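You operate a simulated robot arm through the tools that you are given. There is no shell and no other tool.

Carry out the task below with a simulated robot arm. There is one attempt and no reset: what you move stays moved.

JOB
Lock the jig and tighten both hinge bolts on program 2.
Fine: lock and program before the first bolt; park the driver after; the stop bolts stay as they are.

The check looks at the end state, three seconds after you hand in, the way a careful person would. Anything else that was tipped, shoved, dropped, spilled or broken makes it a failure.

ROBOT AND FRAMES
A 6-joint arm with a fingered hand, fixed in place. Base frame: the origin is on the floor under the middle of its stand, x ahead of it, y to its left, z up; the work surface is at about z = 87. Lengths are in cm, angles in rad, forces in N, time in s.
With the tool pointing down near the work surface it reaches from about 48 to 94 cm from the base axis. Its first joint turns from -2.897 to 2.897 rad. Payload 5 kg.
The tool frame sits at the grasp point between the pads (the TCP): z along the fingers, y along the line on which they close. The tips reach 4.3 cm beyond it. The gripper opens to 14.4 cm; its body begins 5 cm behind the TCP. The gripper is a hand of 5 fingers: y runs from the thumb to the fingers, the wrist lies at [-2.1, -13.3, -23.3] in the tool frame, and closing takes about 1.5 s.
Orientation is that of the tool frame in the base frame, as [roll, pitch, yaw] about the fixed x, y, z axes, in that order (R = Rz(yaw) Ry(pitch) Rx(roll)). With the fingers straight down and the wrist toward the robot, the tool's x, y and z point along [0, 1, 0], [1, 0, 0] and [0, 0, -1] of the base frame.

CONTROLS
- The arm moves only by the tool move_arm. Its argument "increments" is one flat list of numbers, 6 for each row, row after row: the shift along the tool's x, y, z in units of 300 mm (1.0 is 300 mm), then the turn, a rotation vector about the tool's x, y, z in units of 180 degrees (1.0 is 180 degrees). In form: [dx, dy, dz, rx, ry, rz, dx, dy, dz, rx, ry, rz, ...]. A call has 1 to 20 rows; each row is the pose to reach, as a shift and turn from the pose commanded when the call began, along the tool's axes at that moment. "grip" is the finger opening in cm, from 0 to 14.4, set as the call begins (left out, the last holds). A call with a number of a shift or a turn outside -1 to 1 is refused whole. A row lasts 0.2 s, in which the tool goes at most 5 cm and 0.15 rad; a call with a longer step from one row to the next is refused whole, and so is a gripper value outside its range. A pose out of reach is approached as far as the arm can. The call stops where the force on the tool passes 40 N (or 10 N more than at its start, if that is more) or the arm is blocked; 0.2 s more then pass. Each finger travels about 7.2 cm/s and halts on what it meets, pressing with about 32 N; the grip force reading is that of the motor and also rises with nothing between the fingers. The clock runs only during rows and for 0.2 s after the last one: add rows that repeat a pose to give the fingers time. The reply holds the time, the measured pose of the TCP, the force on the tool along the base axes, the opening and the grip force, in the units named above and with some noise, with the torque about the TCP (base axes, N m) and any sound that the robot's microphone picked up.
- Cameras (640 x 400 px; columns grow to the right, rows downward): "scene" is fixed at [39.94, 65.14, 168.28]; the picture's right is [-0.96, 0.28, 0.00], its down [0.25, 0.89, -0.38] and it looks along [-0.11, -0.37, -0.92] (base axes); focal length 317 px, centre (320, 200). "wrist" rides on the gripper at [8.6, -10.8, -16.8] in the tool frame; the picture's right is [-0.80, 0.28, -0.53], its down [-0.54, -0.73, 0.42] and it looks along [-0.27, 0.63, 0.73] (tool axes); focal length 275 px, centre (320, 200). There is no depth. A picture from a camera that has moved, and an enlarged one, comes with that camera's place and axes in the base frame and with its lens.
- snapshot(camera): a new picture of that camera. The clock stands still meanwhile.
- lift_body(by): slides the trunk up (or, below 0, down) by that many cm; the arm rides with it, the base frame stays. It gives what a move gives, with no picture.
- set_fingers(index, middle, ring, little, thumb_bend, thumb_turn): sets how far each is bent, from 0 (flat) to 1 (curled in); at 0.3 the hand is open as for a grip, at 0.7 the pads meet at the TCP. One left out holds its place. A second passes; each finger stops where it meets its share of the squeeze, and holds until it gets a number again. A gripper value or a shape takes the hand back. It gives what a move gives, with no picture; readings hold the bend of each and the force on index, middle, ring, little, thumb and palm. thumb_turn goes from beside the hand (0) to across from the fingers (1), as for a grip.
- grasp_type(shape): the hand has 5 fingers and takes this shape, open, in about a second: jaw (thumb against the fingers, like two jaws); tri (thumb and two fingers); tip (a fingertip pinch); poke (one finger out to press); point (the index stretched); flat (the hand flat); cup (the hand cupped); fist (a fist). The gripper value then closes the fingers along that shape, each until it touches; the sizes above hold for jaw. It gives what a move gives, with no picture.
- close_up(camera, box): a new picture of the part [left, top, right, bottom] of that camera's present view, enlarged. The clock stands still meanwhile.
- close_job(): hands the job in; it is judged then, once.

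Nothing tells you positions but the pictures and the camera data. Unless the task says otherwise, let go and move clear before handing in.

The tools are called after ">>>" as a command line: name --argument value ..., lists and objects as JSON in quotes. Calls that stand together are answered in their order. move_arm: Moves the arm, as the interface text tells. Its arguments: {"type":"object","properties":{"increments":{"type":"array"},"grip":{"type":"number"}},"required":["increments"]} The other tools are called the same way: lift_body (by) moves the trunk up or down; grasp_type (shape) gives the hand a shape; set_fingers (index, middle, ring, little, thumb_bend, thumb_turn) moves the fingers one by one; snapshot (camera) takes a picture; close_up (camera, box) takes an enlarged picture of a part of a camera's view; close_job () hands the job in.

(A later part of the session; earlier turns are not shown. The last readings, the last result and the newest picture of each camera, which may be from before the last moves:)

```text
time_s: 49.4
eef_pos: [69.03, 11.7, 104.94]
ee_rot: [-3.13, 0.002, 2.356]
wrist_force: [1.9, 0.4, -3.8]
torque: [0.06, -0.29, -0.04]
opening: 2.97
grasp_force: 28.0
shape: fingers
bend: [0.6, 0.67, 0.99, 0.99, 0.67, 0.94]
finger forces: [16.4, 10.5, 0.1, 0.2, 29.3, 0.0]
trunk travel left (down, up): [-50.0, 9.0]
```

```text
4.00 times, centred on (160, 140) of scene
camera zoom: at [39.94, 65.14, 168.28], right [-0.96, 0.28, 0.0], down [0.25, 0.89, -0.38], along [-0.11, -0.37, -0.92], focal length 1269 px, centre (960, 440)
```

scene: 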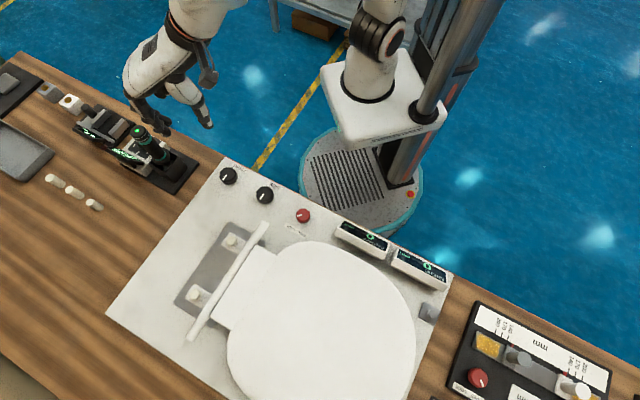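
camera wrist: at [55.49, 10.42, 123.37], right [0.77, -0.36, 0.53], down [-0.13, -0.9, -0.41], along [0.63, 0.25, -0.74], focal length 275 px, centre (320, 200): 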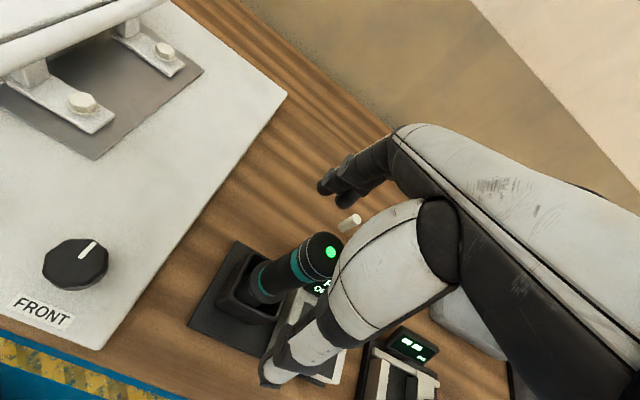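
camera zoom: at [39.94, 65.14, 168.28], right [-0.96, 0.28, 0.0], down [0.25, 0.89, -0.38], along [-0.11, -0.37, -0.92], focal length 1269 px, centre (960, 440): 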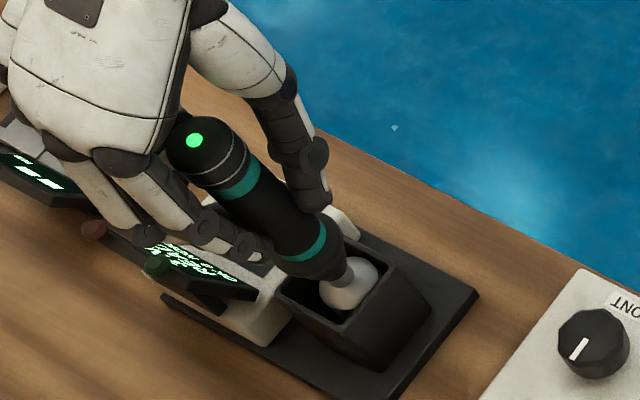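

The driver came up cleanly, showing its light-grey socket below the collar. Lifting clear of the holster.

>>> move_arm --increments '[0, 0, -0.06, 0, 0, 0, 0, 0, -0.12, 0, 0, 0, 0, 0, -0.18, 0, 0, 0, 0, 0, -0.24, 0, 0, 0, 0, 0, -0.3, 0, 0, 0, 0, 0, -0.36, 0, 0, 0]'

>>> close_up --camera "wrist" --box '[180, 140, 420, 380]'

>>> close_up --camera "scene" --box '[90, 60, 210, 200]'

```text
time_s: 50.8
eef_pos: [69.12, 11.8, 115.74]
ee_rot: [-3.129, 0.001, 2.356]
wrist_force: [-1.1, 0.9, -5.0]
torque: [-0.03, -0.01, -0.02]
opening: 2.96
grasp_force: 28.0
shape: fingers
bend: [0.59, 0.67, 0.99, 0.99, 0.67, 0.93]
finger forces: [16.7, 9.5, 0.0, 0.0, 29.7, 0.1]
trunk travel left (down, up): [-50.0, 9.0]
```

```text
1.67 times, centred on (300, 260) of wrist
camera zoom: at [55.53, 10.51, 132.66], right [0.77, -0.36, 0.53], down [-0.13, -0.9, -0.41], along [0.63, 0.25, -0.74], focal length 459 px, centre (353, 100)
```

zoom: 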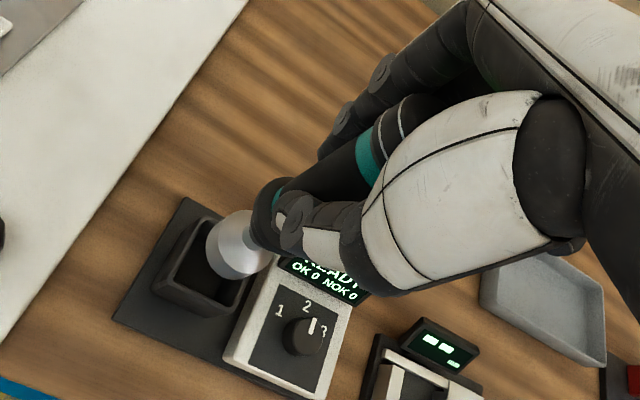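

```text
2.86 times, centred on (150, 130) of scene
camera zoom: at [39.94, 65.14, 168.28], right [-0.96, 0.28, 0.0], down [0.25, 0.89, -0.38], along [-0.11, -0.37, -0.92], focal length 906 px, centre (806, 400)
```

zoom: 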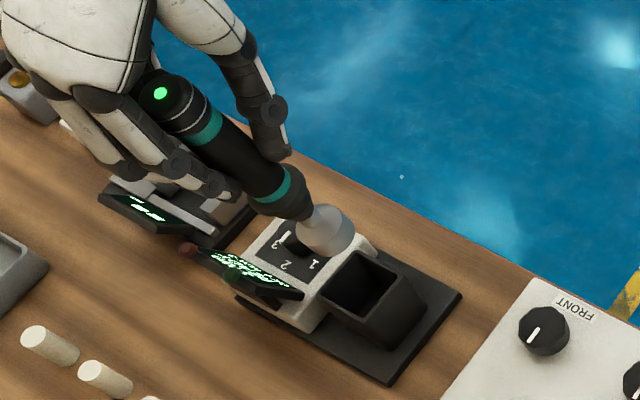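

The driver hangs in the grip but leans several degrees. I'll look closer at it before deciding whether to re-seat it in the holster for a straighter grip.

>>> close_up --camera "scene" --box '[95, 80, 195, 170]'

>>> close_up --camera "wrist" --box '[220, 180, 360, 320]'

```text
4.44 times, centred on (145, 125) of scene
camera zoom: at [39.94, 65.14, 168.28], right [-0.96, 0.28, 0.0], down [0.25, 0.89, -0.38], along [-0.11, -0.37, -0.92], focal length 1410 px, centre (1098, 533)
```

zoom: 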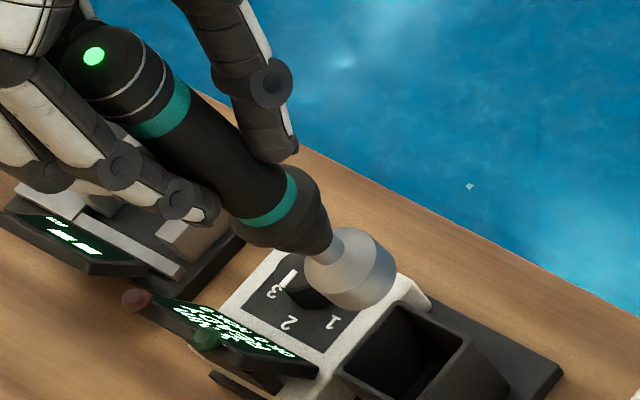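

```text
2.86 times, centred on (290, 250) of wrist
camera zoom: at [55.53, 10.51, 132.66], right [0.77, -0.36, 0.53], down [-0.13, -0.9, -0.41], along [0.63, 0.25, -0.74], focal length 786 px, centre (406, 57)
```

zoom: 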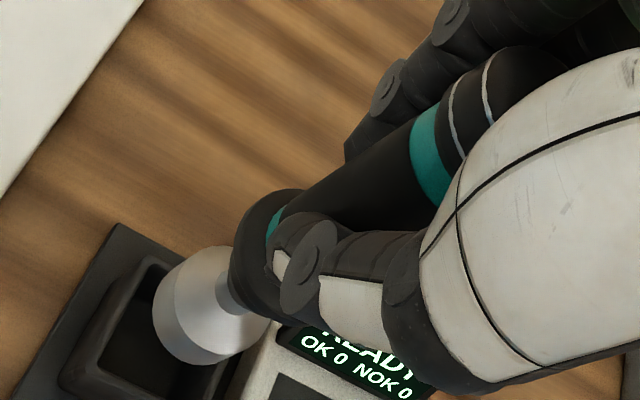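

The driver's axis leans about 8°. I'll tilt the hand to bring the driver upright and check it from both cameras.

>>> move_arm --increments '[0, 0, -0.03, -0.009, -0.012, 0, 0, 0, -0.06, -0.018, -0.024, 0, 0, 0, -0.1, -0.0279, -0.036, 0, 0, 0, -0.1, -0.0279, -0.036, 0]'

>>> close_up --camera "scene" --box '[95, 70, 195, 160]'

>>> close_up --camera "wrist" --box '[200, 160, 380, 320]'

```text
time_s: 51.8
eef_pos: [69.02, 11.89, 118.66]
ee_rot: [3.065, 0.116, 2.353]
wrist_force: [-0.3, 0.0, -4.8]
torque: [0.02, 0.0, -0.01]
opening: 2.97
grasp_force: 27.6
shape: fingers
bend: [0.59, 0.67, 0.99, 0.99, 0.68, 0.93]
finger forces: [16.7, 9.3, 0.0, 0.0, 29.9, 0.1]
trunk travel left (down, up): [-50.0, 9.0]
```

```text
4.44 times, centred on (145, 115) of scene
camera zoom: at [39.94, 65.14, 168.28], right [-0.96, 0.28, 0.0], down [0.25, 0.89, -0.38], along [-0.11, -0.37, -0.92], focal length 1410 px, centre (1098, 578)
```

zoom: 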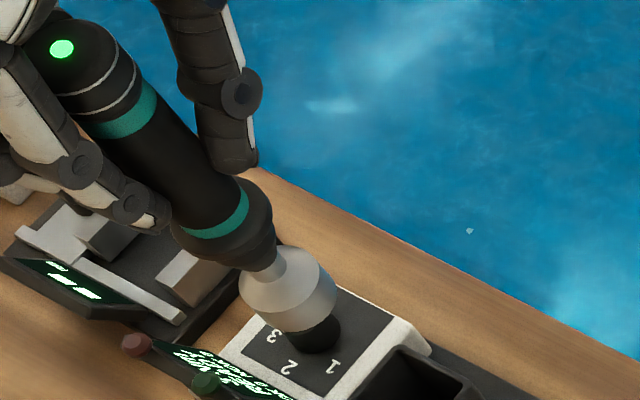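

```text
2.50 times, centred on (290, 240) of wrist
camera zoom: at [53.25, 10.82, 133.55], right [0.68, -0.35, 0.64], down [-0.07, -0.91, -0.41], along [0.73, 0.24, -0.65], focal length 688 px, centre (395, 100)
```

zoom: 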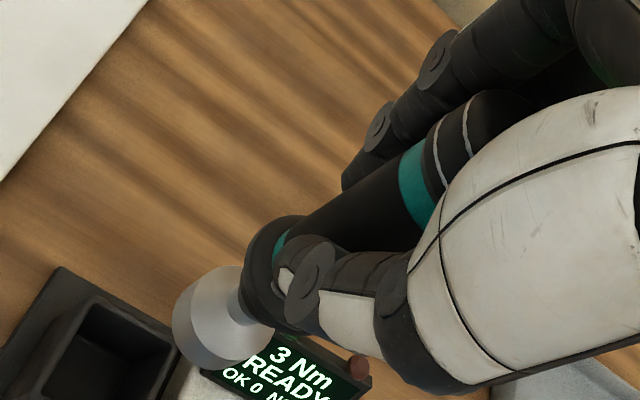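

The driver is now upright (top and socket both near [69.5, 12.1], socket bottom 15.1 cm below the TCP). Carrying it smoothly over the near hinge bolt.

>>> move_arm --increments '[0.06, 0.018, 0.0, 0, 0, 0, 0.15, 0.045, 0.0, 0, 0, 0, 0.25, 0.075, 0.01, 0, 0, 0, 0.35, 0.105, 0.03, 0, 0, 0, 0.45, 0.135, 0.05, 0, 0, 0, 0.55, 0.165, 0.07, 0, 0, 0, 0.65, 0.195, 0.09, 0, 0, 0, 0.75, 0.225, 0.11, 0, 0, 0, 0.85, 0.255, 0.125, 0, 0, 0, 0.93, 0.279, 0.135, 0, 0, 0, 0.968, 0.29, 0.135, 0, 0, 0, 0.968, 0.29, 0.135, 0, 0, 0]'

>>> snapshot --camera "wrist"

>>> close_up --camera "scene" --box '[170, 130, 290, 270]'

```text
time_s: 54.4
eef_pos: [55.46, 38.36, 111.99]
ee_rot: [3.066, 0.115, 2.354]
wrist_force: [1.2, 0.6, -5.8]
torque: [-0.03, 0.02, -0.03]
opening: 2.93
grasp_force: 28.3
shape: fingers
bend: [0.59, 0.67, 0.99, 0.99, 0.68, 0.93]
finger forces: [16.4, 9.9, 0.1, 0.0, 29.6, 0.0]
trunk travel left (down, up): [-50.0, 9.0]
```

```text
taken
camera wrist: at [39.64, 37.38, 126.84], right [0.68, -0.35, 0.64], down [-0.07, -0.91, -0.41], along [0.73, 0.24, -0.65], focal length 275 px, centre (320, 200)
```

wrist: 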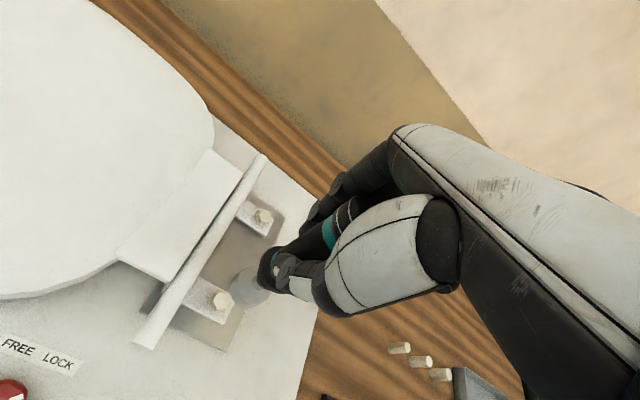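

```text
2.86 times, centred on (230, 200) of scene
camera zoom: at [39.94, 65.14, 168.28], right [-0.96, 0.28, 0.0], down [0.25, 0.89, -0.38], along [-0.11, -0.37, -0.92], focal length 906 px, centre (577, 200)
```

zoom: 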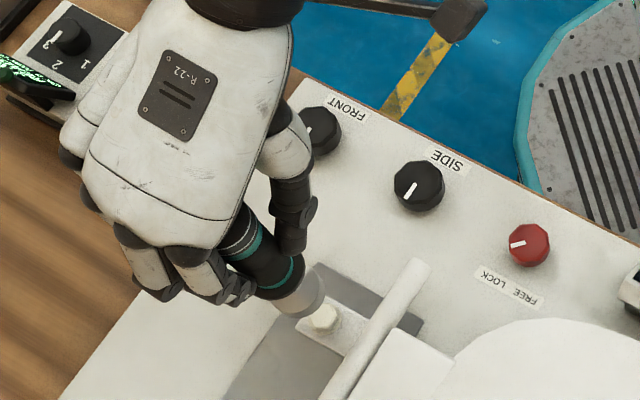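

>>> close_up --camera "wrist" --box '[170, 200, 330, 340]'

>>> close_up --camera "scene" --box '[200, 190, 270, 260]'

```text
2.86 times, centred on (250, 270) of wrist
camera zoom: at [39.64, 37.38, 126.84], right [0.68, -0.35, 0.64], down [-0.07, -0.91, -0.41], along [0.73, 0.24, -0.65], focal length 786 px, centre (520, 0)
```

zoom: 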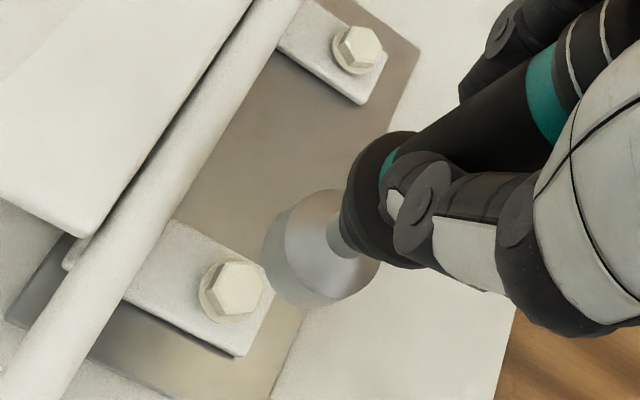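

```text
5.71 times, centred on (235, 225) of scene
camera zoom: at [39.94, 65.14, 168.28], right [-0.96, 0.28, 0.0], down [0.25, 0.89, -0.38], along [-0.11, -0.37, -0.92], focal length 1812 px, centre (806, 57)
```

zoom: 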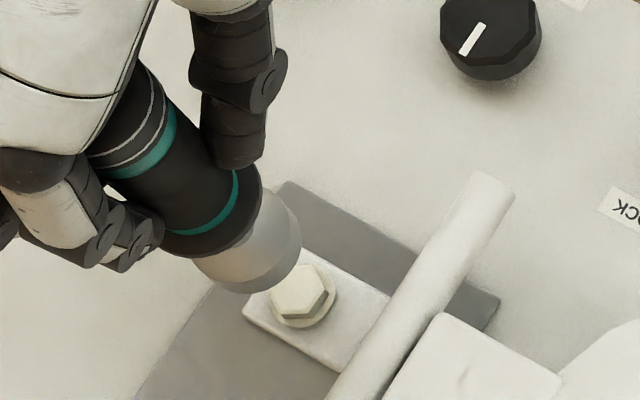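

>>> move_arm --increments '[0.007, -0.005, 0.04, 0, 0, 0, 0.0132, -0.0098, 0.082, 0, 0, 0, 0.0197, -0.0148, 0.123, 0, 0, 0, 0.0263, -0.0197, 0.1637, 0, 0, 0, 0.0263, -0.0197, 0.1637, 0, 0, 0]'

>>> close_up --camera "wrist" --box '[180, 200, 340, 340]'

>>> close_up --camera "scene" --box '[200, 200, 270, 270]'

```text
time_s: 55.6
eef_pos: [55.01, 38.38, 106.96]
ee_rot: [3.068, 0.115, 2.352]
wrist_force: [0.4, -0.3, -5.4]
torque: [-0.01, 0.0, 0.0]
opening: 2.94
grasp_force: 28.0
shape: fingers
bend: [0.59, 0.67, 0.99, 0.99, 0.68, 0.93]
finger forces: [16.3, 10.3, 0.0, 0.1, 29.4, 0.0]
trunk travel left (down, up): [-50.0, 9.0]
```

```text
2.86 times, centred on (260, 270) of wrist
camera zoom: at [39.27, 37.35, 121.83], right [0.68, -0.35, 0.64], down [-0.07, -0.91, -0.41], along [0.72, 0.24, -0.65], focal length 786 px, centre (491, 0)
```

zoom: 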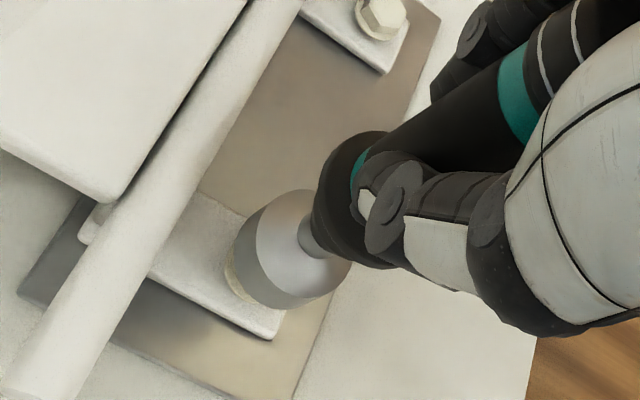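

```text
5.71 times, centred on (235, 235) of scene
camera zoom: at [39.94, 65.14, 168.28], right [-0.96, 0.28, 0.0], down [0.25, 0.89, -0.38], along [-0.11, -0.37, -0.92], focal length 1812 px, centre (806, 0)
```

zoom: 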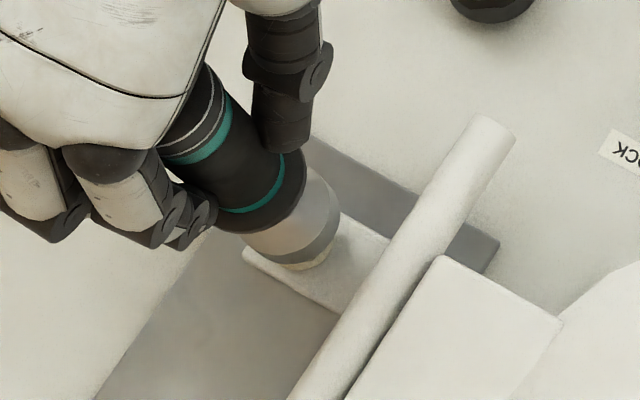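

Socket and bolt line up within about 2 mm in both views, the socket about 1.5 cm above the head. Lowering slowly onto the near bolt and watching force and sound.

>>> move_arm --increments '[0.0023, -0.0007, 0.0123, 0, 0, 0, 0.0047, -0.0013, 0.0246, 0, 0, 0, 0.007, -0.002, 0.0369, 0, 0, 0, 0.0093, -0.0026, 0.0492, 0, 0, 0]'

>>> close_up --camera "wrist" --box '[180, 200, 340, 340]'

>>> close_up --camera "scene" --box '[200, 200, 270, 270]'

```text
time_s: 56.6
eef_pos: [55.19, 38.45, 105.55]
ee_rot: [3.065, 0.115, 2.354]
wrist_force: [0.4, 0.2, -5.6]
torque: [-0.02, 0.04, 0.0]
opening: 2.91
grasp_force: 27.9
shape: fingers
bend: [0.59, 0.67, 0.99, 0.99, 0.68, 0.93]
finger forces: [16.3, 10.3, 0.0, 0.1, 29.5, 0.0]
trunk travel left (down, up): [-50.0, 9.0]
```

```text
2.86 times, centred on (260, 270) of wrist
camera zoom: at [39.25, 37.44, 120.33], right [0.69, -0.35, 0.64], down [-0.07, -0.91, -0.41], along [0.72, 0.24, -0.65], focal length 786 px, centre (491, 0)
```

zoom: 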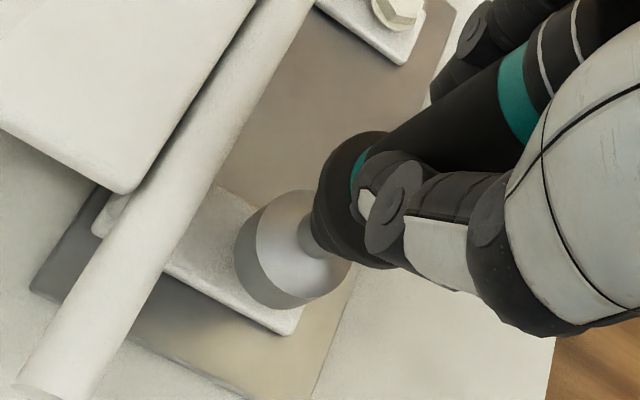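

```text
5.71 times, centred on (235, 235) of scene
camera zoom: at [39.94, 65.14, 168.28], right [-0.96, 0.28, 0.0], down [0.25, 0.89, -0.38], along [-0.11, -0.37, -0.92], focal length 1812 px, centre (806, 0)
```

zoom: 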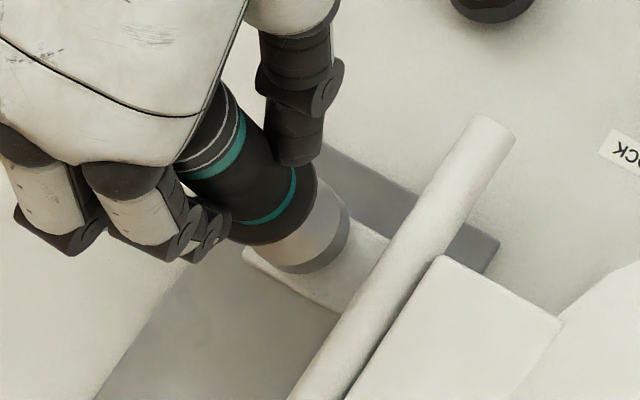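

>>> move_arm --increments '[0.0008, -0.0005, 0.0066, 0, 0, 0, 0.0015, -0.001, 0.0132, 0, 0, 0, 0.0023, -0.0015, 0.0198, 0, 0, 0, 0.0031, -0.002, 0.0264, 0, 0, 0, 0.0039, -0.0025, 0.033, 0, 0, 0]'

>>> close_up --camera "scene" --box '[200, 200, 270, 270]'

```text
time_s: 57.8
eef_pos: [55.15, 38.54, 104.53]
ee_rot: [3.064, 0.116, 2.352]
wrist_force: [0.8, -1.0, -0.7]
torque: [0.03, -0.09, -0.01]
opening: 2.94
grasp_force: 29.2
shape: fingers
bend: [0.59, 0.67, 0.99, 0.99, 0.68, 0.93]
finger forces: [16.2, 11.0, 0.0, 0.0, 30.0, 0.0]
trunk travel left (down, up): [-50.0, 9.0]
```

```text
5.71 times, centred on (235, 235) of scene
camera zoom: at [39.94, 65.14, 168.28], right [-0.96, 0.28, 0.0], down [0.25, 0.89, -0.38], along [-0.11, -0.37, -0.92], focal length 1812 px, centre (806, 0)
```

zoom: 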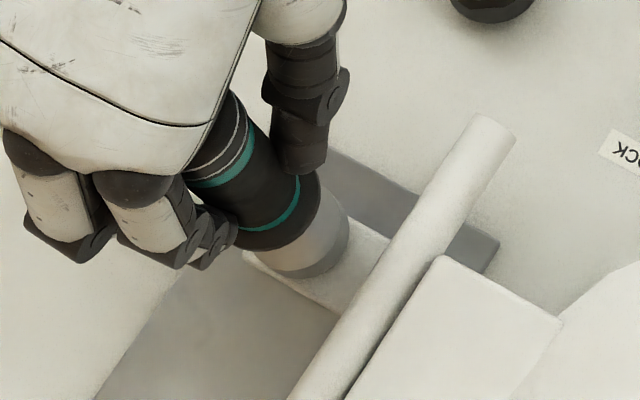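

Contact: the tool now carries about 5 N on the bolt. Pressing a little further and holding to see whether the driver starts.

>>> move_arm --increments '[0.0004, -0.0002, 0.0033, 0, 0, 0, 0.0008, -0.0005, 0.0066, 0, 0, 0, 0.0012, -0.0008, 0.01, 0, 0, 0, 0.0012, -0.0008, 0.01, 0, 0, 0, 0.0012, -0.0008, 0.01, 0, 0, 0]'

>>> close_up --camera "scene" --box '[180, 180, 270, 270]'

>>> close_up --camera "scene" --box '[90, 110, 190, 190]'

```text
time_s: 59.0
eef_pos: [54.94, 38.54, 104.2]
ee_rot: [3.064, 0.114, 2.353]
wrist_force: [1.8, 0.1, -5.2]
torque: [-0.02, -0.12, 0.01]
opening: 2.92
grasp_force: 27.9
shape: fingers
bend: [0.59, 0.67, 0.99, 0.99, 0.68, 0.93]
finger forces: [16.2, 11.0, 0.0, 0.1, 29.5, 0.1]
trunk travel left (down, up): [-50.0, 9.0]
```

```text
4.44 times, centred on (225, 225) of scene
camera zoom: at [39.94, 65.14, 168.28], right [-0.96, 0.28, 0.0], down [0.25, 0.89, -0.38], along [-0.11, -0.37, -0.92], focal length 1410 px, centre (742, 89)
```

zoom: 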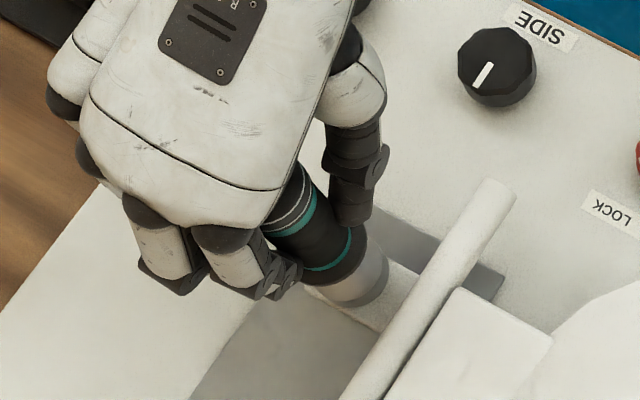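

```text
5.00 times, centred on (140, 150) of scene
camera zoom: at [39.94, 65.14, 168.28], right [-0.96, 0.28, 0.0], down [0.25, 0.89, -0.38], along [-0.11, -0.37, -0.92], focal length 1586 px, centre (1220, 450)
```

zoom: 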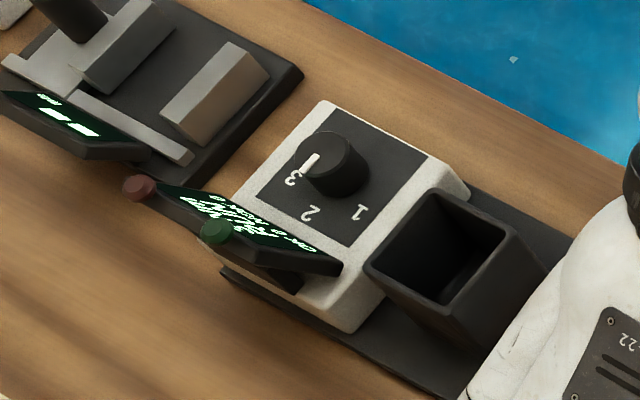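

>>> move_arm --increments '[0.0004, -0.0002, 0.0033, 0, 0, 0, 0.0008, -0.0005, 0.0066, 0, 0, 0, 0.0012, -0.0008, 0.01, 0, 0, 0, 0.0016, -0.001, 0.0133, 0, 0, 0]'

>>> close_up --camera "scene" --box '[190, 190, 260, 260]'

>>> close_up --camera "scene" --box '[115, 135, 165, 170]'

```text
time_s: 60.0
eef_pos: [55.08, 38.65, 103.84]
ee_rot: [3.066, 0.115, 2.35]
wrist_force: [0.2, 0.4, -2.9]
torque: [0.02, -0.08, 0.04]
opening: 2.93
grasp_force: 28.8
shape: fingers
bend: [0.59, 0.67, 0.99, 0.99, 0.68, 0.93]
finger forces: [16.1, 11.2, 0.1, 0.0, 29.8, 0.1]
trunk travel left (down, up): [-50.0, 9.0]
```

```text
5.71 times, centred on (225, 225) of scene
camera zoom: at [39.94, 65.14, 168.28], right [-0.96, 0.28, 0.0], down [0.25, 0.89, -0.38], along [-0.11, -0.37, -0.92], focal length 1812 px, centre (863, 57)
```

zoom: 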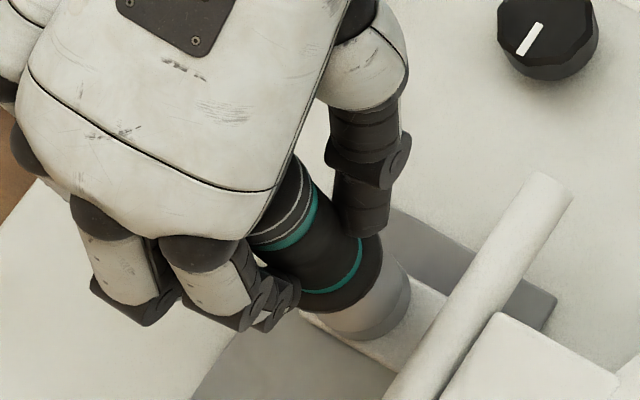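

```text
11.43 times, centred on (140, 152) of scene
camera zoom: at [39.94, 65.14, 168.28], right [-0.96, 0.28, 0.0], down [0.25, 0.89, -0.38], along [-0.11, -0.37, -0.92], focal length 3625 px, centre (2377, 743)
```

zoom: 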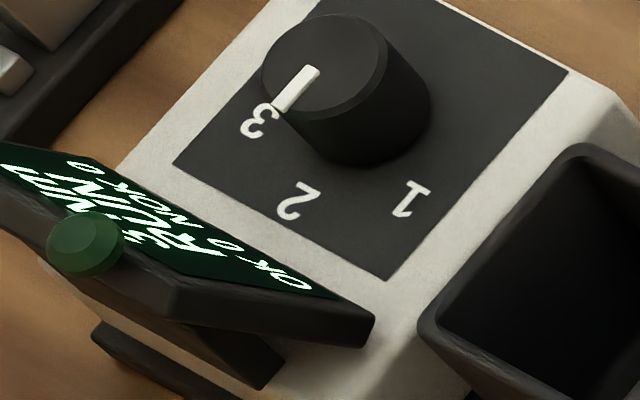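

The display now reads "RUN…" – the driver started on the bolt. Holding position with slight extra pressure to let it reach torque.

>>> move_arm --increments '[0.0004, -0.0002, 0.0033, 0, 0, 0, 0.0008, -0.0005, 0.0066, 0, 0, 0, 0.0008, -0.0005, 0.0066, 0, 0, 0, 0.0008, -0.0005, 0.0066, 0, 0, 0, 0.0008, -0.0005, 0.0066, 0, 0, 0]'

>>> close_up --camera "scene" --box '[190, 190, 260, 260]'

>>> close_up --camera "scene" --box '[115, 135, 165, 170]'

```text
time_s: 61.2
eef_pos: [54.99, 38.52, 103.81]
ee_rot: [3.064, 0.115, 2.352]
wrist_force: [0.6, -0.4, 11.6]
torque: [0.11, -0.11, 0.04]
opening: 2.93
grasp_force: 30.7
shape: fingers
bend: [0.59, 0.67, 0.99, 0.99, 0.68, 0.93]
finger forces: [16.8, 12.2, 0.0, 0.0, 32.1, 0.1]
trunk travel left (down, up): [-50.0, 9.0]
```

```text
5.71 times, centred on (225, 225) of scene
camera zoom: at [39.94, 65.14, 168.28], right [-0.96, 0.28, 0.0], down [0.25, 0.89, -0.38], along [-0.11, -0.37, -0.92], focal length 1812 px, centre (863, 57)
```

zoom: 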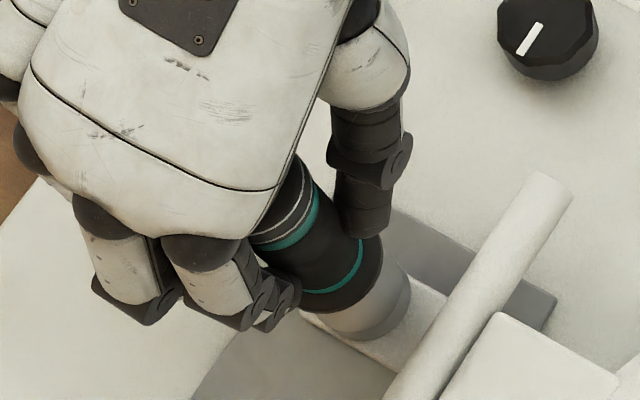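

```text
11.43 times, centred on (140, 152) of scene
camera zoom: at [39.94, 65.14, 168.28], right [-0.96, 0.28, 0.0], down [0.25, 0.89, -0.38], along [-0.11, -0.37, -0.92], focal length 3625 px, centre (2377, 743)
```

zoom: 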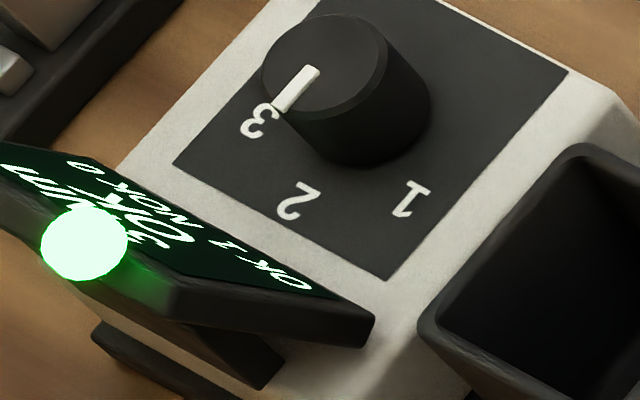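

OK 1 with the green lamp lit: the near bolt is done. Lifting straight off and moving to the far bolt.

>>> move_arm --increments '[-0.006, 0.004, -0.05, 0, 0, 0, -0.014, 0.009, -0.12, 0, 0, 0, -0.021, 0.0135, -0.18, 0, 0, 0, -0.027, 0.0177, -0.2311, 0, 0, 0, -0.0272, 0.08, -0.2263, 0, 0, 0, -0.0273, 0.17, -0.2194, 0, 0, 0, -0.0275, 0.26, -0.2124, 0, 0, 0, -0.0276, 0.35, -0.2055, 0, 0, 0, -0.0278, 0.44, -0.1986, 0, 0, 0, -0.028, 0.5112, -0.1931, 0, 0, 0, -0.028, 0.5112, -0.1931, 0, 0, 0]'

>>> snapshot --camera "wrist"

>>> close_up --camera "scene" --box '[130, 190, 270, 330]'

>>> close_up --camera "scene" --box '[115, 135, 165, 170]'

```text
time_s: 63.6
eef_pos: [65.62, 49.05, 110.59]
ee_rot: [3.066, 0.116, 2.352]
wrist_force: [-0.8, 0.1, -3.9]
torque: [-0.02, 0.01, -0.02]
opening: 2.91
grasp_force: 28.4
shape: fingers
bend: [0.59, 0.67, 0.99, 0.99, 0.69, 0.93]
finger forces: [15.5, 11.4, 0.0, 0.0, 29.7, 0.1]
trunk travel left (down, up): [-50.0, 9.0]
```

```text
taken
camera wrist: at [49.83, 47.93, 125.47], right [0.69, -0.35, 0.64], down [-0.07, -0.91, -0.41], along [0.72, 0.24, -0.65], focal length 275 px, centre (320, 200)
```

wrist: 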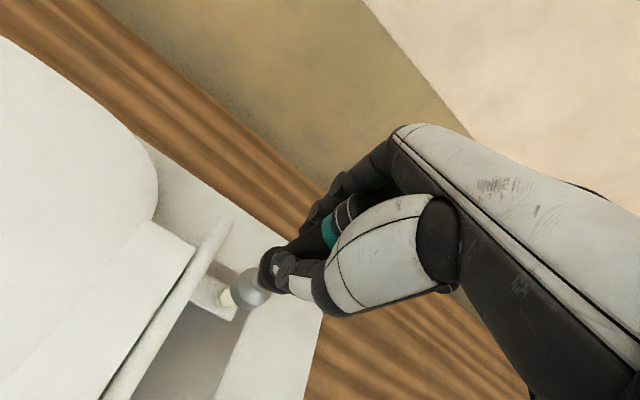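

```text
2.86 times, centred on (200, 260) of scene
camera zoom: at [39.94, 65.14, 168.28], right [-0.96, 0.28, 0.0], down [0.25, 0.89, -0.38], along [-0.11, -0.37, -0.92], focal length 906 px, centre (663, 29)
```

zoom: 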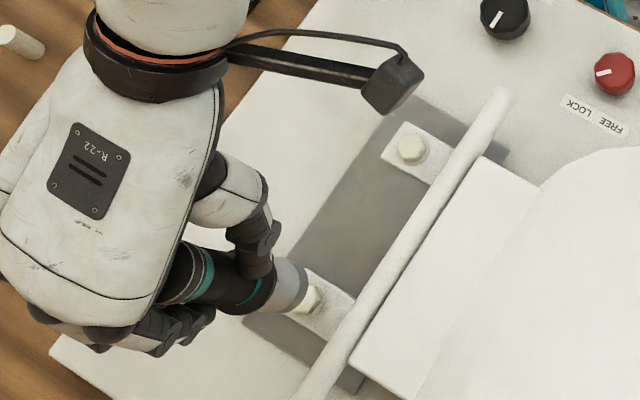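

```text
11.43 times, centred on (140, 152) of scene
camera zoom: at [39.94, 65.14, 168.28], right [-0.96, 0.28, 0.0], down [0.25, 0.89, -0.38], along [-0.11, -0.37, -0.92], focal length 3625 px, centre (2377, 743)
```

zoom: 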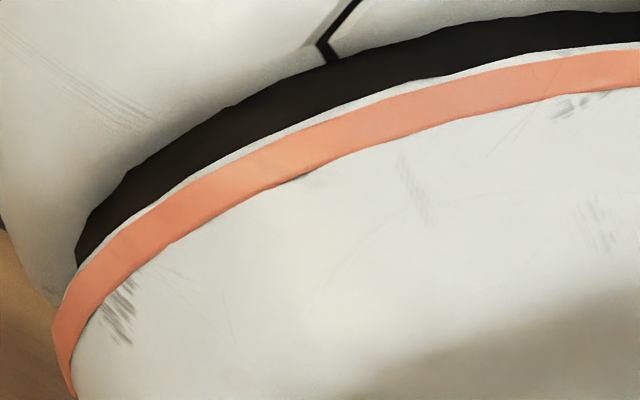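

>>> close_up --camera "wrist" --box '[180, 210, 340, 350]'

>>> close_up --camera "scene" --box '[170, 240, 240, 310]'

```text
2.86 times, centred on (260, 280) of wrist
camera zoom: at [49.83, 47.93, 125.47], right [0.69, -0.35, 0.64], down [-0.07, -0.91, -0.41], along [0.72, 0.24, -0.65], focal length 786 px, centre (491, -29)
```

zoom: 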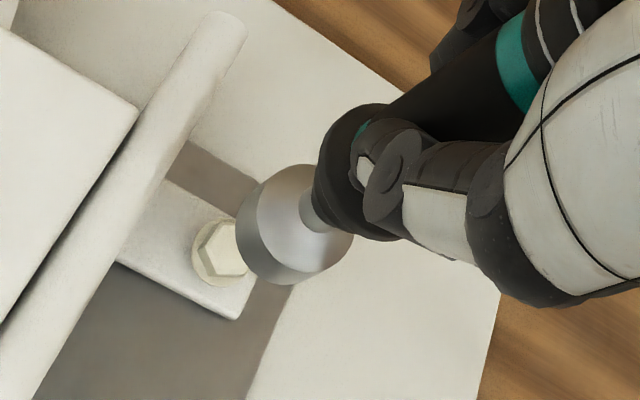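

```text
5.71 times, centred on (205, 275) of scene
camera zoom: at [39.94, 65.14, 168.28], right [-0.96, 0.28, 0.0], down [0.25, 0.89, -0.38], along [-0.11, -0.37, -0.92], focal length 1812 px, centre (977, -229)
```

zoom: 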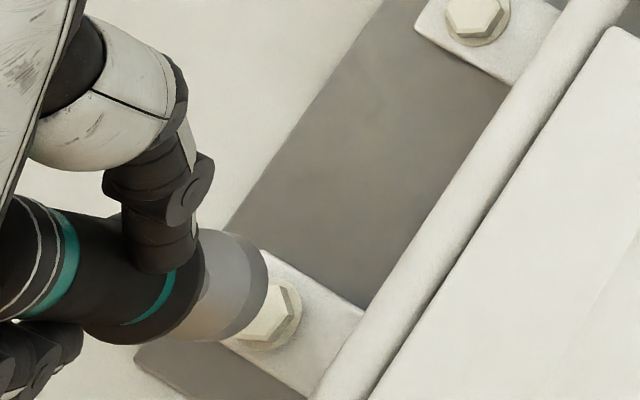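

>>> move_arm --increments '[0.006, -0.0035, 0.045, 0, 0, 0, 0.013, -0.007, 0.09, 0, 0, 0, 0.019, -0.0103, 0.135, 0, 0, 0, 0.0255, -0.0137, 0.1777, 0, 0, 0, 0.0255, -0.0137, 0.1777, 0, 0, 0]'

>>> close_up --camera "wrist" --box '[180, 210, 340, 350]'

>>> close_up --camera "scene" --box '[170, 250, 240, 320]'

```text
time_s: 64.8
eef_pos: [65.58, 49.09, 105.21]
ee_rot: [3.063, 0.114, 2.353]
wrist_force: [-0.8, 0.1, -1.5]
torque: [0.03, 0.02, 0.0]
opening: 2.91
grasp_force: 28.6
shape: fingers
bend: [0.59, 0.68, 0.99, 0.99, 0.69, 0.93]
finger forces: [15.3, 11.6, 0.0, 0.0, 30.6, 0.1]
trunk travel left (down, up): [-50.0, 9.0]
```

```text
2.86 times, centred on (260, 280) of wrist
camera zoom: at [49.72, 48.01, 120.1], right [0.68, -0.35, 0.64], down [-0.07, -0.91, -0.41], along [0.73, 0.24, -0.65], focal length 786 px, centre (491, -29)
```

zoom: 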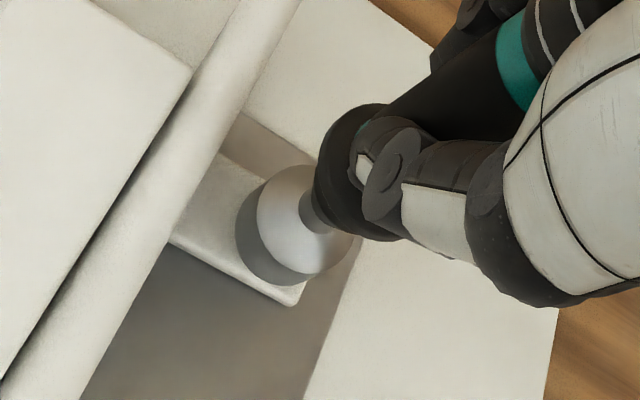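

```text
5.71 times, centred on (205, 285) of scene
camera zoom: at [39.94, 65.14, 168.28], right [-0.96, 0.28, 0.0], down [0.25, 0.89, -0.38], along [-0.11, -0.37, -0.92], focal length 1812 px, centre (977, -286)
```

zoom: 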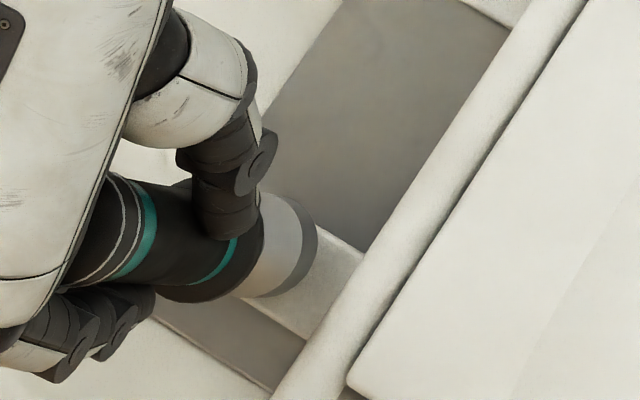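

>>> move_arm --increments '[0.0004, -0.0002, 0.0033, 0, 0, 0, 0.0008, -0.0005, 0.0066, 0, 0, 0, 0.0012, -0.0008, 0.01, 0, 0, 0, 0.0016, -0.001, 0.0133, 0, 0, 0, 0.0016, -0.001, 0.0133, 0, 0, 0]'

>>> close_up --camera "scene" --box '[170, 250, 240, 320]'

>>> snapshot --camera "scene"

```text
time_s: 66.0
eef_pos: [65.51, 49.13, 104.77]
ee_rot: [3.066, 0.116, 2.353]
wrist_force: [1.0, -0.3, -2.0]
torque: [0.07, -0.25, 0.03]
opening: 2.92
grasp_force: 28.1
shape: fingers
bend: [0.59, 0.68, 0.99, 0.99, 0.69, 0.93]
finger forces: [15.1, 12.3, 0.0, 0.1, 29.1, 0.0]
trunk travel left (down, up): [-50.0, 9.0]
```

```text
5.71 times, centred on (205, 285) of scene
camera zoom: at [39.94, 65.14, 168.28], right [-0.96, 0.28, 0.0], down [0.25, 0.89, -0.38], along [-0.11, -0.37, -0.92], focal length 1812 px, centre (977, -286)
```

zoom: 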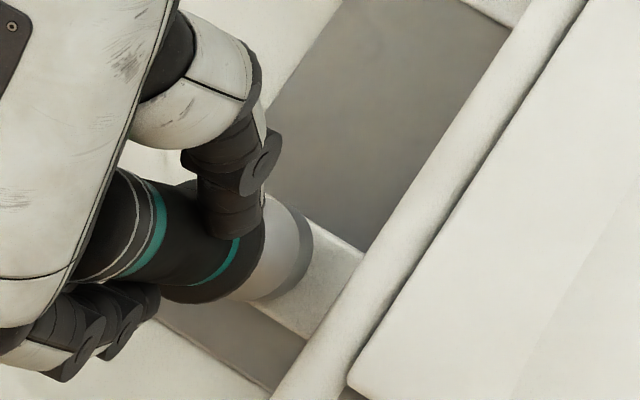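

```text
taken
```

scene: 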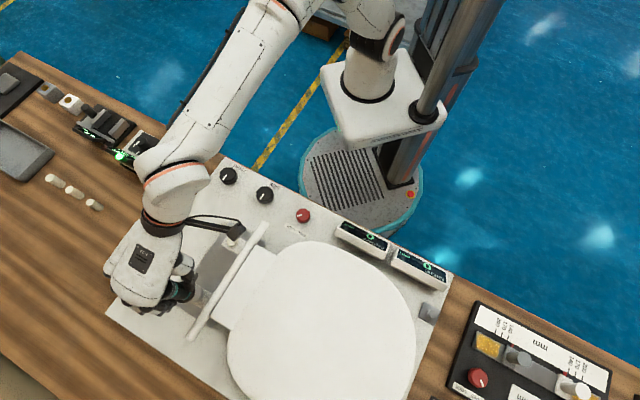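

>>> move_arm --increments '[0.0004, -0.0002, 0.0033, 0, 0, 0, 0.0008, -0.0005, 0.0066, 0, 0, 0, 0.0012, -0.0008, 0.01, 0, 0, 0, 0.0016, -0.001, 0.0133, 0, 0, 0, 0.0016, -0.001, 0.0133, 0, 0, 0]'

>>> close_up --camera "scene" --box '[170, 250, 240, 320]'

>>> close_up --camera "scene" --box '[100, 130, 150, 170]'

```text
time_s: 67.2
eef_pos: [65.53, 49.08, 104.33]
ee_rot: [3.066, 0.115, 2.353]
wrist_force: [2.1, 0.0, -4.5]
torque: [0.11, -0.34, 0.02]
opening: 2.92
grasp_force: 28.5
shape: fingers
bend: [0.59, 0.71, 0.99, 0.99, 0.69, 0.93]
finger forces: [14.9, 12.7, 0.0, 0.1, 28.7, 0.1]
trunk travel left (down, up): [-50.0, 9.0]
```

```text
5.71 times, centred on (205, 285) of scene
camera zoom: at [39.94, 65.14, 168.28], right [-0.96, 0.28, 0.0], down [0.25, 0.89, -0.38], along [-0.11, -0.37, -0.92], focal length 1812 px, centre (977, -286)
```

zoom: 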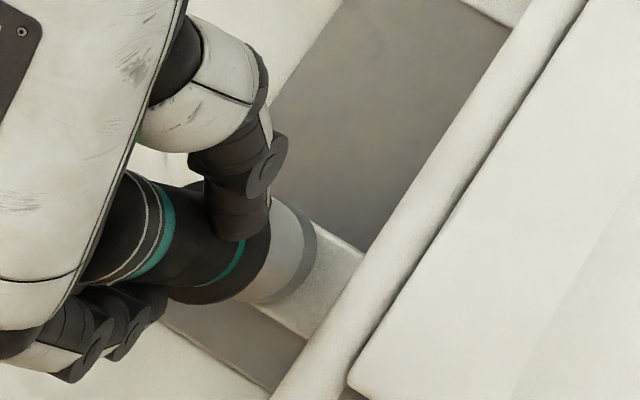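

```text
10.00 times, centred on (125, 150) of scene
camera zoom: at [39.94, 65.14, 168.28], right [-0.96, 0.28, 0.0], down [0.25, 0.89, -0.38], along [-0.11, -0.37, -0.92], focal length 3172 px, centre (2270, 700)
```

zoom: 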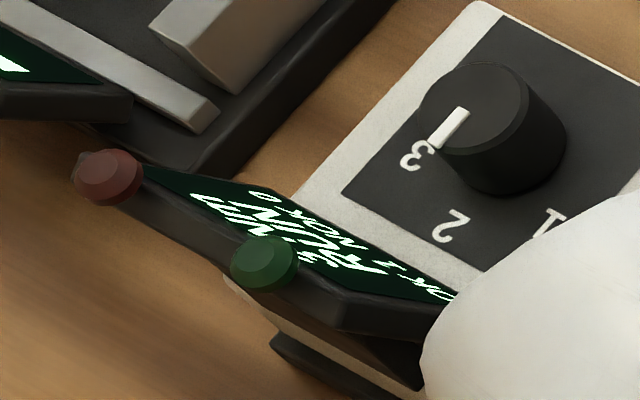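

It is running on the far bolt (lamp off, OK still 1). Following down gently and holding.

>>> move_arm --increments '[0.0004, -0.0002, 0.0033, 0, 0, 0, 0.0008, -0.0005, 0.0066, 0, 0, 0, 0.0008, -0.0005, 0.0066, 0, 0, 0, 0.0008, -0.0005, 0.0066, 0, 0, 0]'

>>> close_up --camera "scene" --box '[170, 250, 240, 320]'

>>> close_up --camera "scene" --box '[100, 130, 150, 170]'

```text
time_s: 68.2
eef_pos: [65.55, 49.11, 104.23]
ee_rot: [3.066, 0.114, 2.353]
wrist_force: [1.6, 0.2, -3.6]
torque: [0.09, -0.31, 0.04]
opening: 2.92
grasp_force: 28.3
shape: fingers
bend: [0.59, 0.71, 0.99, 0.99, 0.69, 0.93]
finger forces: [14.8, 12.6, 0.0, 0.0, 28.9, 0.1]
trunk travel left (down, up): [-50.0, 9.0]
```

```text
5.71 times, centred on (205, 285) of scene
camera zoom: at [39.94, 65.14, 168.28], right [-0.96, 0.28, 0.0], down [0.25, 0.89, -0.38], along [-0.11, -0.37, -0.92], focal length 1812 px, centre (977, -286)
```

zoom: 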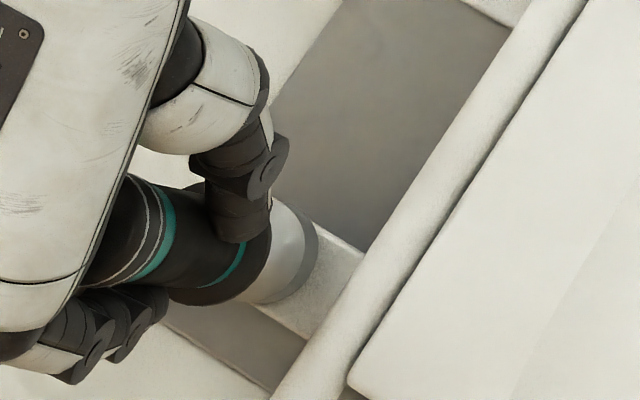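

```text
10.00 times, centred on (125, 150) of scene
camera zoom: at [39.94, 65.14, 168.28], right [-0.96, 0.28, 0.0], down [0.25, 0.89, -0.38], along [-0.11, -0.37, -0.92], focal length 3172 px, centre (2270, 700)
```

zoom: 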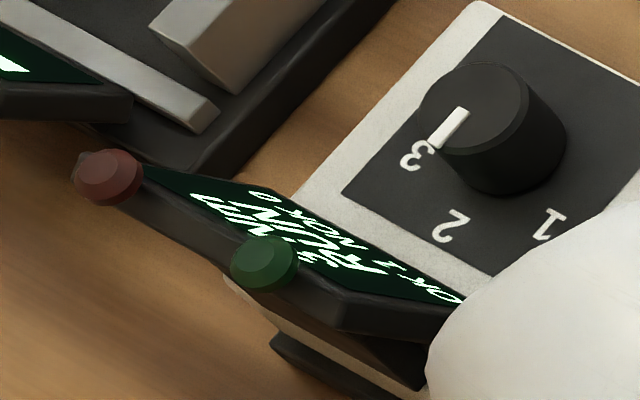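

>>> move_arm --increments '[0.0004, -0.0002, 0.0033, 0, 0, 0, 0.0008, -0.0005, 0.0066, 0, 0, 0, 0.0012, -0.0008, 0.01, 0, 0, 0, 0.0012, -0.0008, 0.01, 0, 0, 0]'

>>> close_up --camera "scene" --box '[170, 250, 240, 320]'

>>> close_up --camera "scene" --box '[100, 130, 150, 170]'

```text
time_s: 69.2
eef_pos: [65.54, 48.97, 103.91]
ee_rot: [3.066, 0.114, 2.352]
wrist_force: [1.1, 0.2, -2.3]
torque: [0.04, -0.3, 0.01]
opening: 2.91
grasp_force: 28.6
shape: fingers
bend: [0.59, 0.71, 0.99, 0.99, 0.69, 0.93]
finger forces: [14.8, 12.6, 0.0, 0.0, 29.0, 0.0]
trunk travel left (down, up): [-50.0, 9.0]
```

```text
5.71 times, centred on (205, 285) of scene
camera zoom: at [39.94, 65.14, 168.28], right [-0.96, 0.28, 0.0], down [0.25, 0.89, -0.38], along [-0.11, -0.37, -0.92], focal length 1812 px, centre (977, -286)
```

zoom: 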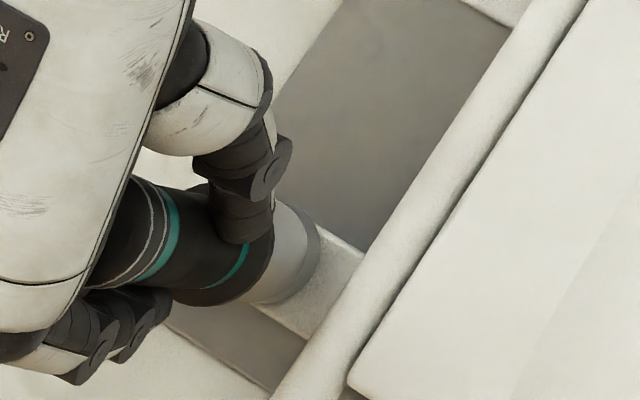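

```text
10.00 times, centred on (125, 150) of scene
camera zoom: at [39.94, 65.14, 168.28], right [-0.96, 0.28, 0.0], down [0.25, 0.89, -0.38], along [-0.11, -0.37, -0.92], focal length 3172 px, centre (2270, 700)
```

zoom: 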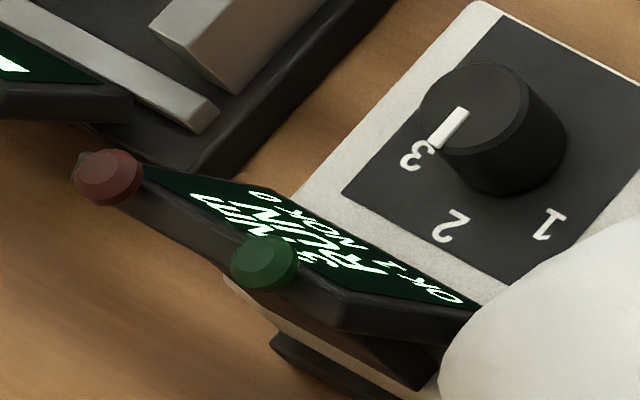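

>>> move_arm --increments '[0.0004, -0.0002, 0.0033, 0, 0, 0, 0.0008, -0.0005, 0.0066, 0, 0, 0, 0.0012, -0.0008, 0.01, 0, 0, 0, 0.0012, -0.0008, 0.01, 0, 0, 0]'

>>> close_up --camera "scene" --box '[100, 130, 150, 170]'

>>> close_up --camera "wrist" --box '[180, 210, 340, 350]'

```text
time_s: 70.2
eef_pos: [65.59, 49.2, 103.83]
ee_rot: [3.063, 0.113, 2.352]
wrist_force: [1.7, 0.9, 5.3]
torque: [0.09, -0.23, 0.02]
opening: 2.88
grasp_force: 29.5
shape: fingers
bend: [0.59, 0.71, 0.99, 0.99, 0.69, 0.93]
finger forces: [14.9, 13.1, 0.0, 0.0, 30.1, 0.0]
trunk travel left (down, up): [-50.0, 9.0]
```

```text
10.00 times, centred on (125, 150) of scene
camera zoom: at [39.94, 65.14, 168.28], right [-0.96, 0.28, 0.0], down [0.25, 0.89, -0.38], along [-0.11, -0.37, -0.92], focal length 3172 px, centre (2270, 700)
```

zoom: 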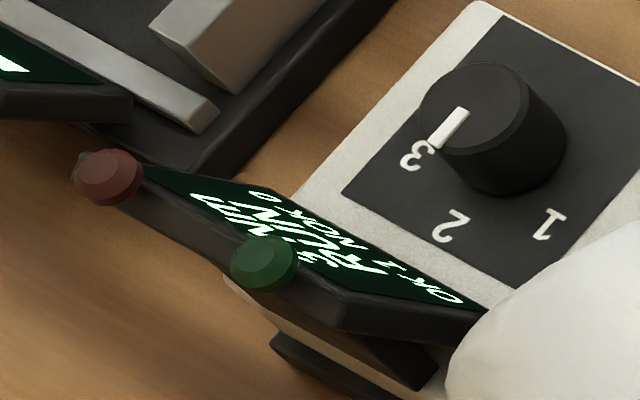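

```text
2.86 times, centred on (260, 280) of wrist
camera zoom: at [49.71, 48.0, 118.58], right [0.68, -0.35, 0.64], down [-0.07, -0.91, -0.41], along [0.73, 0.24, -0.65], focal length 786 px, centre (491, -29)
```

zoom: 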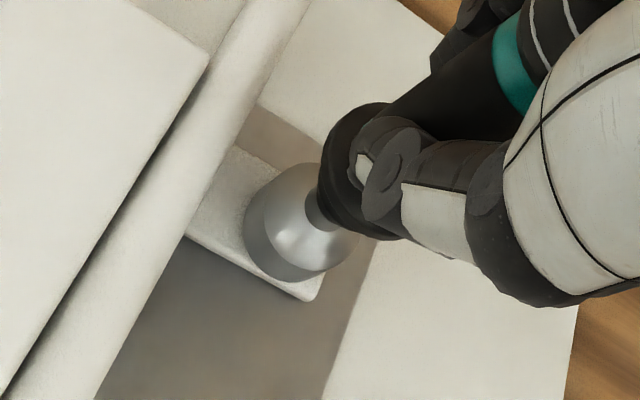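

>>> move_arm --increments '[0.0004, -0.0002, 0.0033, 0, 0, 0, 0.0006, -0.0004, 0.005, 0, 0, 0, 0.0006, -0.0004, 0.005, 0, 0, 0, 0.0006, -0.0004, 0.005, 0, 0, 0, 0.0006, -0.0004, 0.005, 0, 0, 0]'

>>> close_up --camera "scene" --box '[100, 130, 150, 170]'

>>> close_up --camera "wrist" --box '[180, 210, 340, 350]'

```text
time_s: 71.4
eef_pos: [65.57, 48.93, 103.86]
ee_rot: [3.064, 0.116, 2.352]
wrist_force: [1.0, -0.6, 16.8]
torque: [0.23, -0.24, 0.04]
opening: 2.9
grasp_force: 31.1
shape: fingers
bend: [0.59, 0.71, 0.99, 0.99, 0.69, 0.93]
finger forces: [15.6, 15.1, 0.0, 0.1, 32.3, 0.0]
trunk travel left (down, up): [-50.0, 9.0]
```

```text
10.00 times, centred on (125, 150) of scene
camera zoom: at [39.94, 65.14, 168.28], right [-0.96, 0.28, 0.0], down [0.25, 0.89, -0.38], along [-0.11, -0.37, -0.92], focal length 3172 px, centre (2270, 700)
```

zoom: 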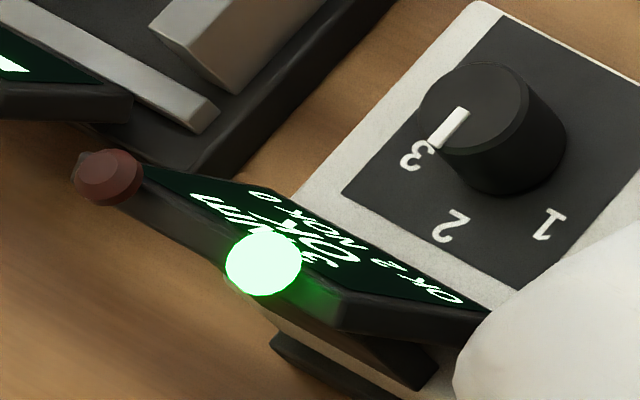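

```text
2.86 times, centred on (260, 280) of wrist
camera zoom: at [49.65, 47.93, 118.49], right [0.68, -0.35, 0.64], down [-0.07, -0.91, -0.41], along [0.73, 0.24, -0.64], focal length 786 px, centre (491, -29)
```

zoom: 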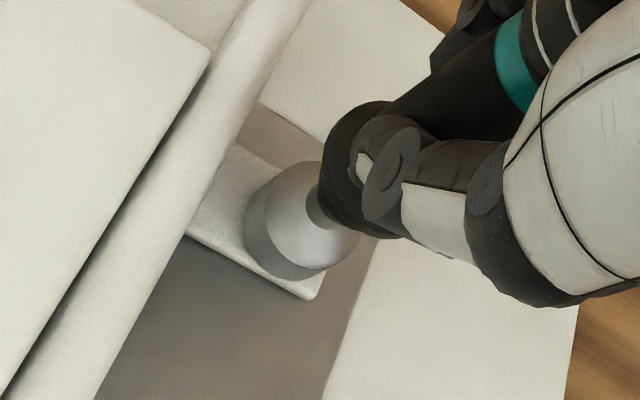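

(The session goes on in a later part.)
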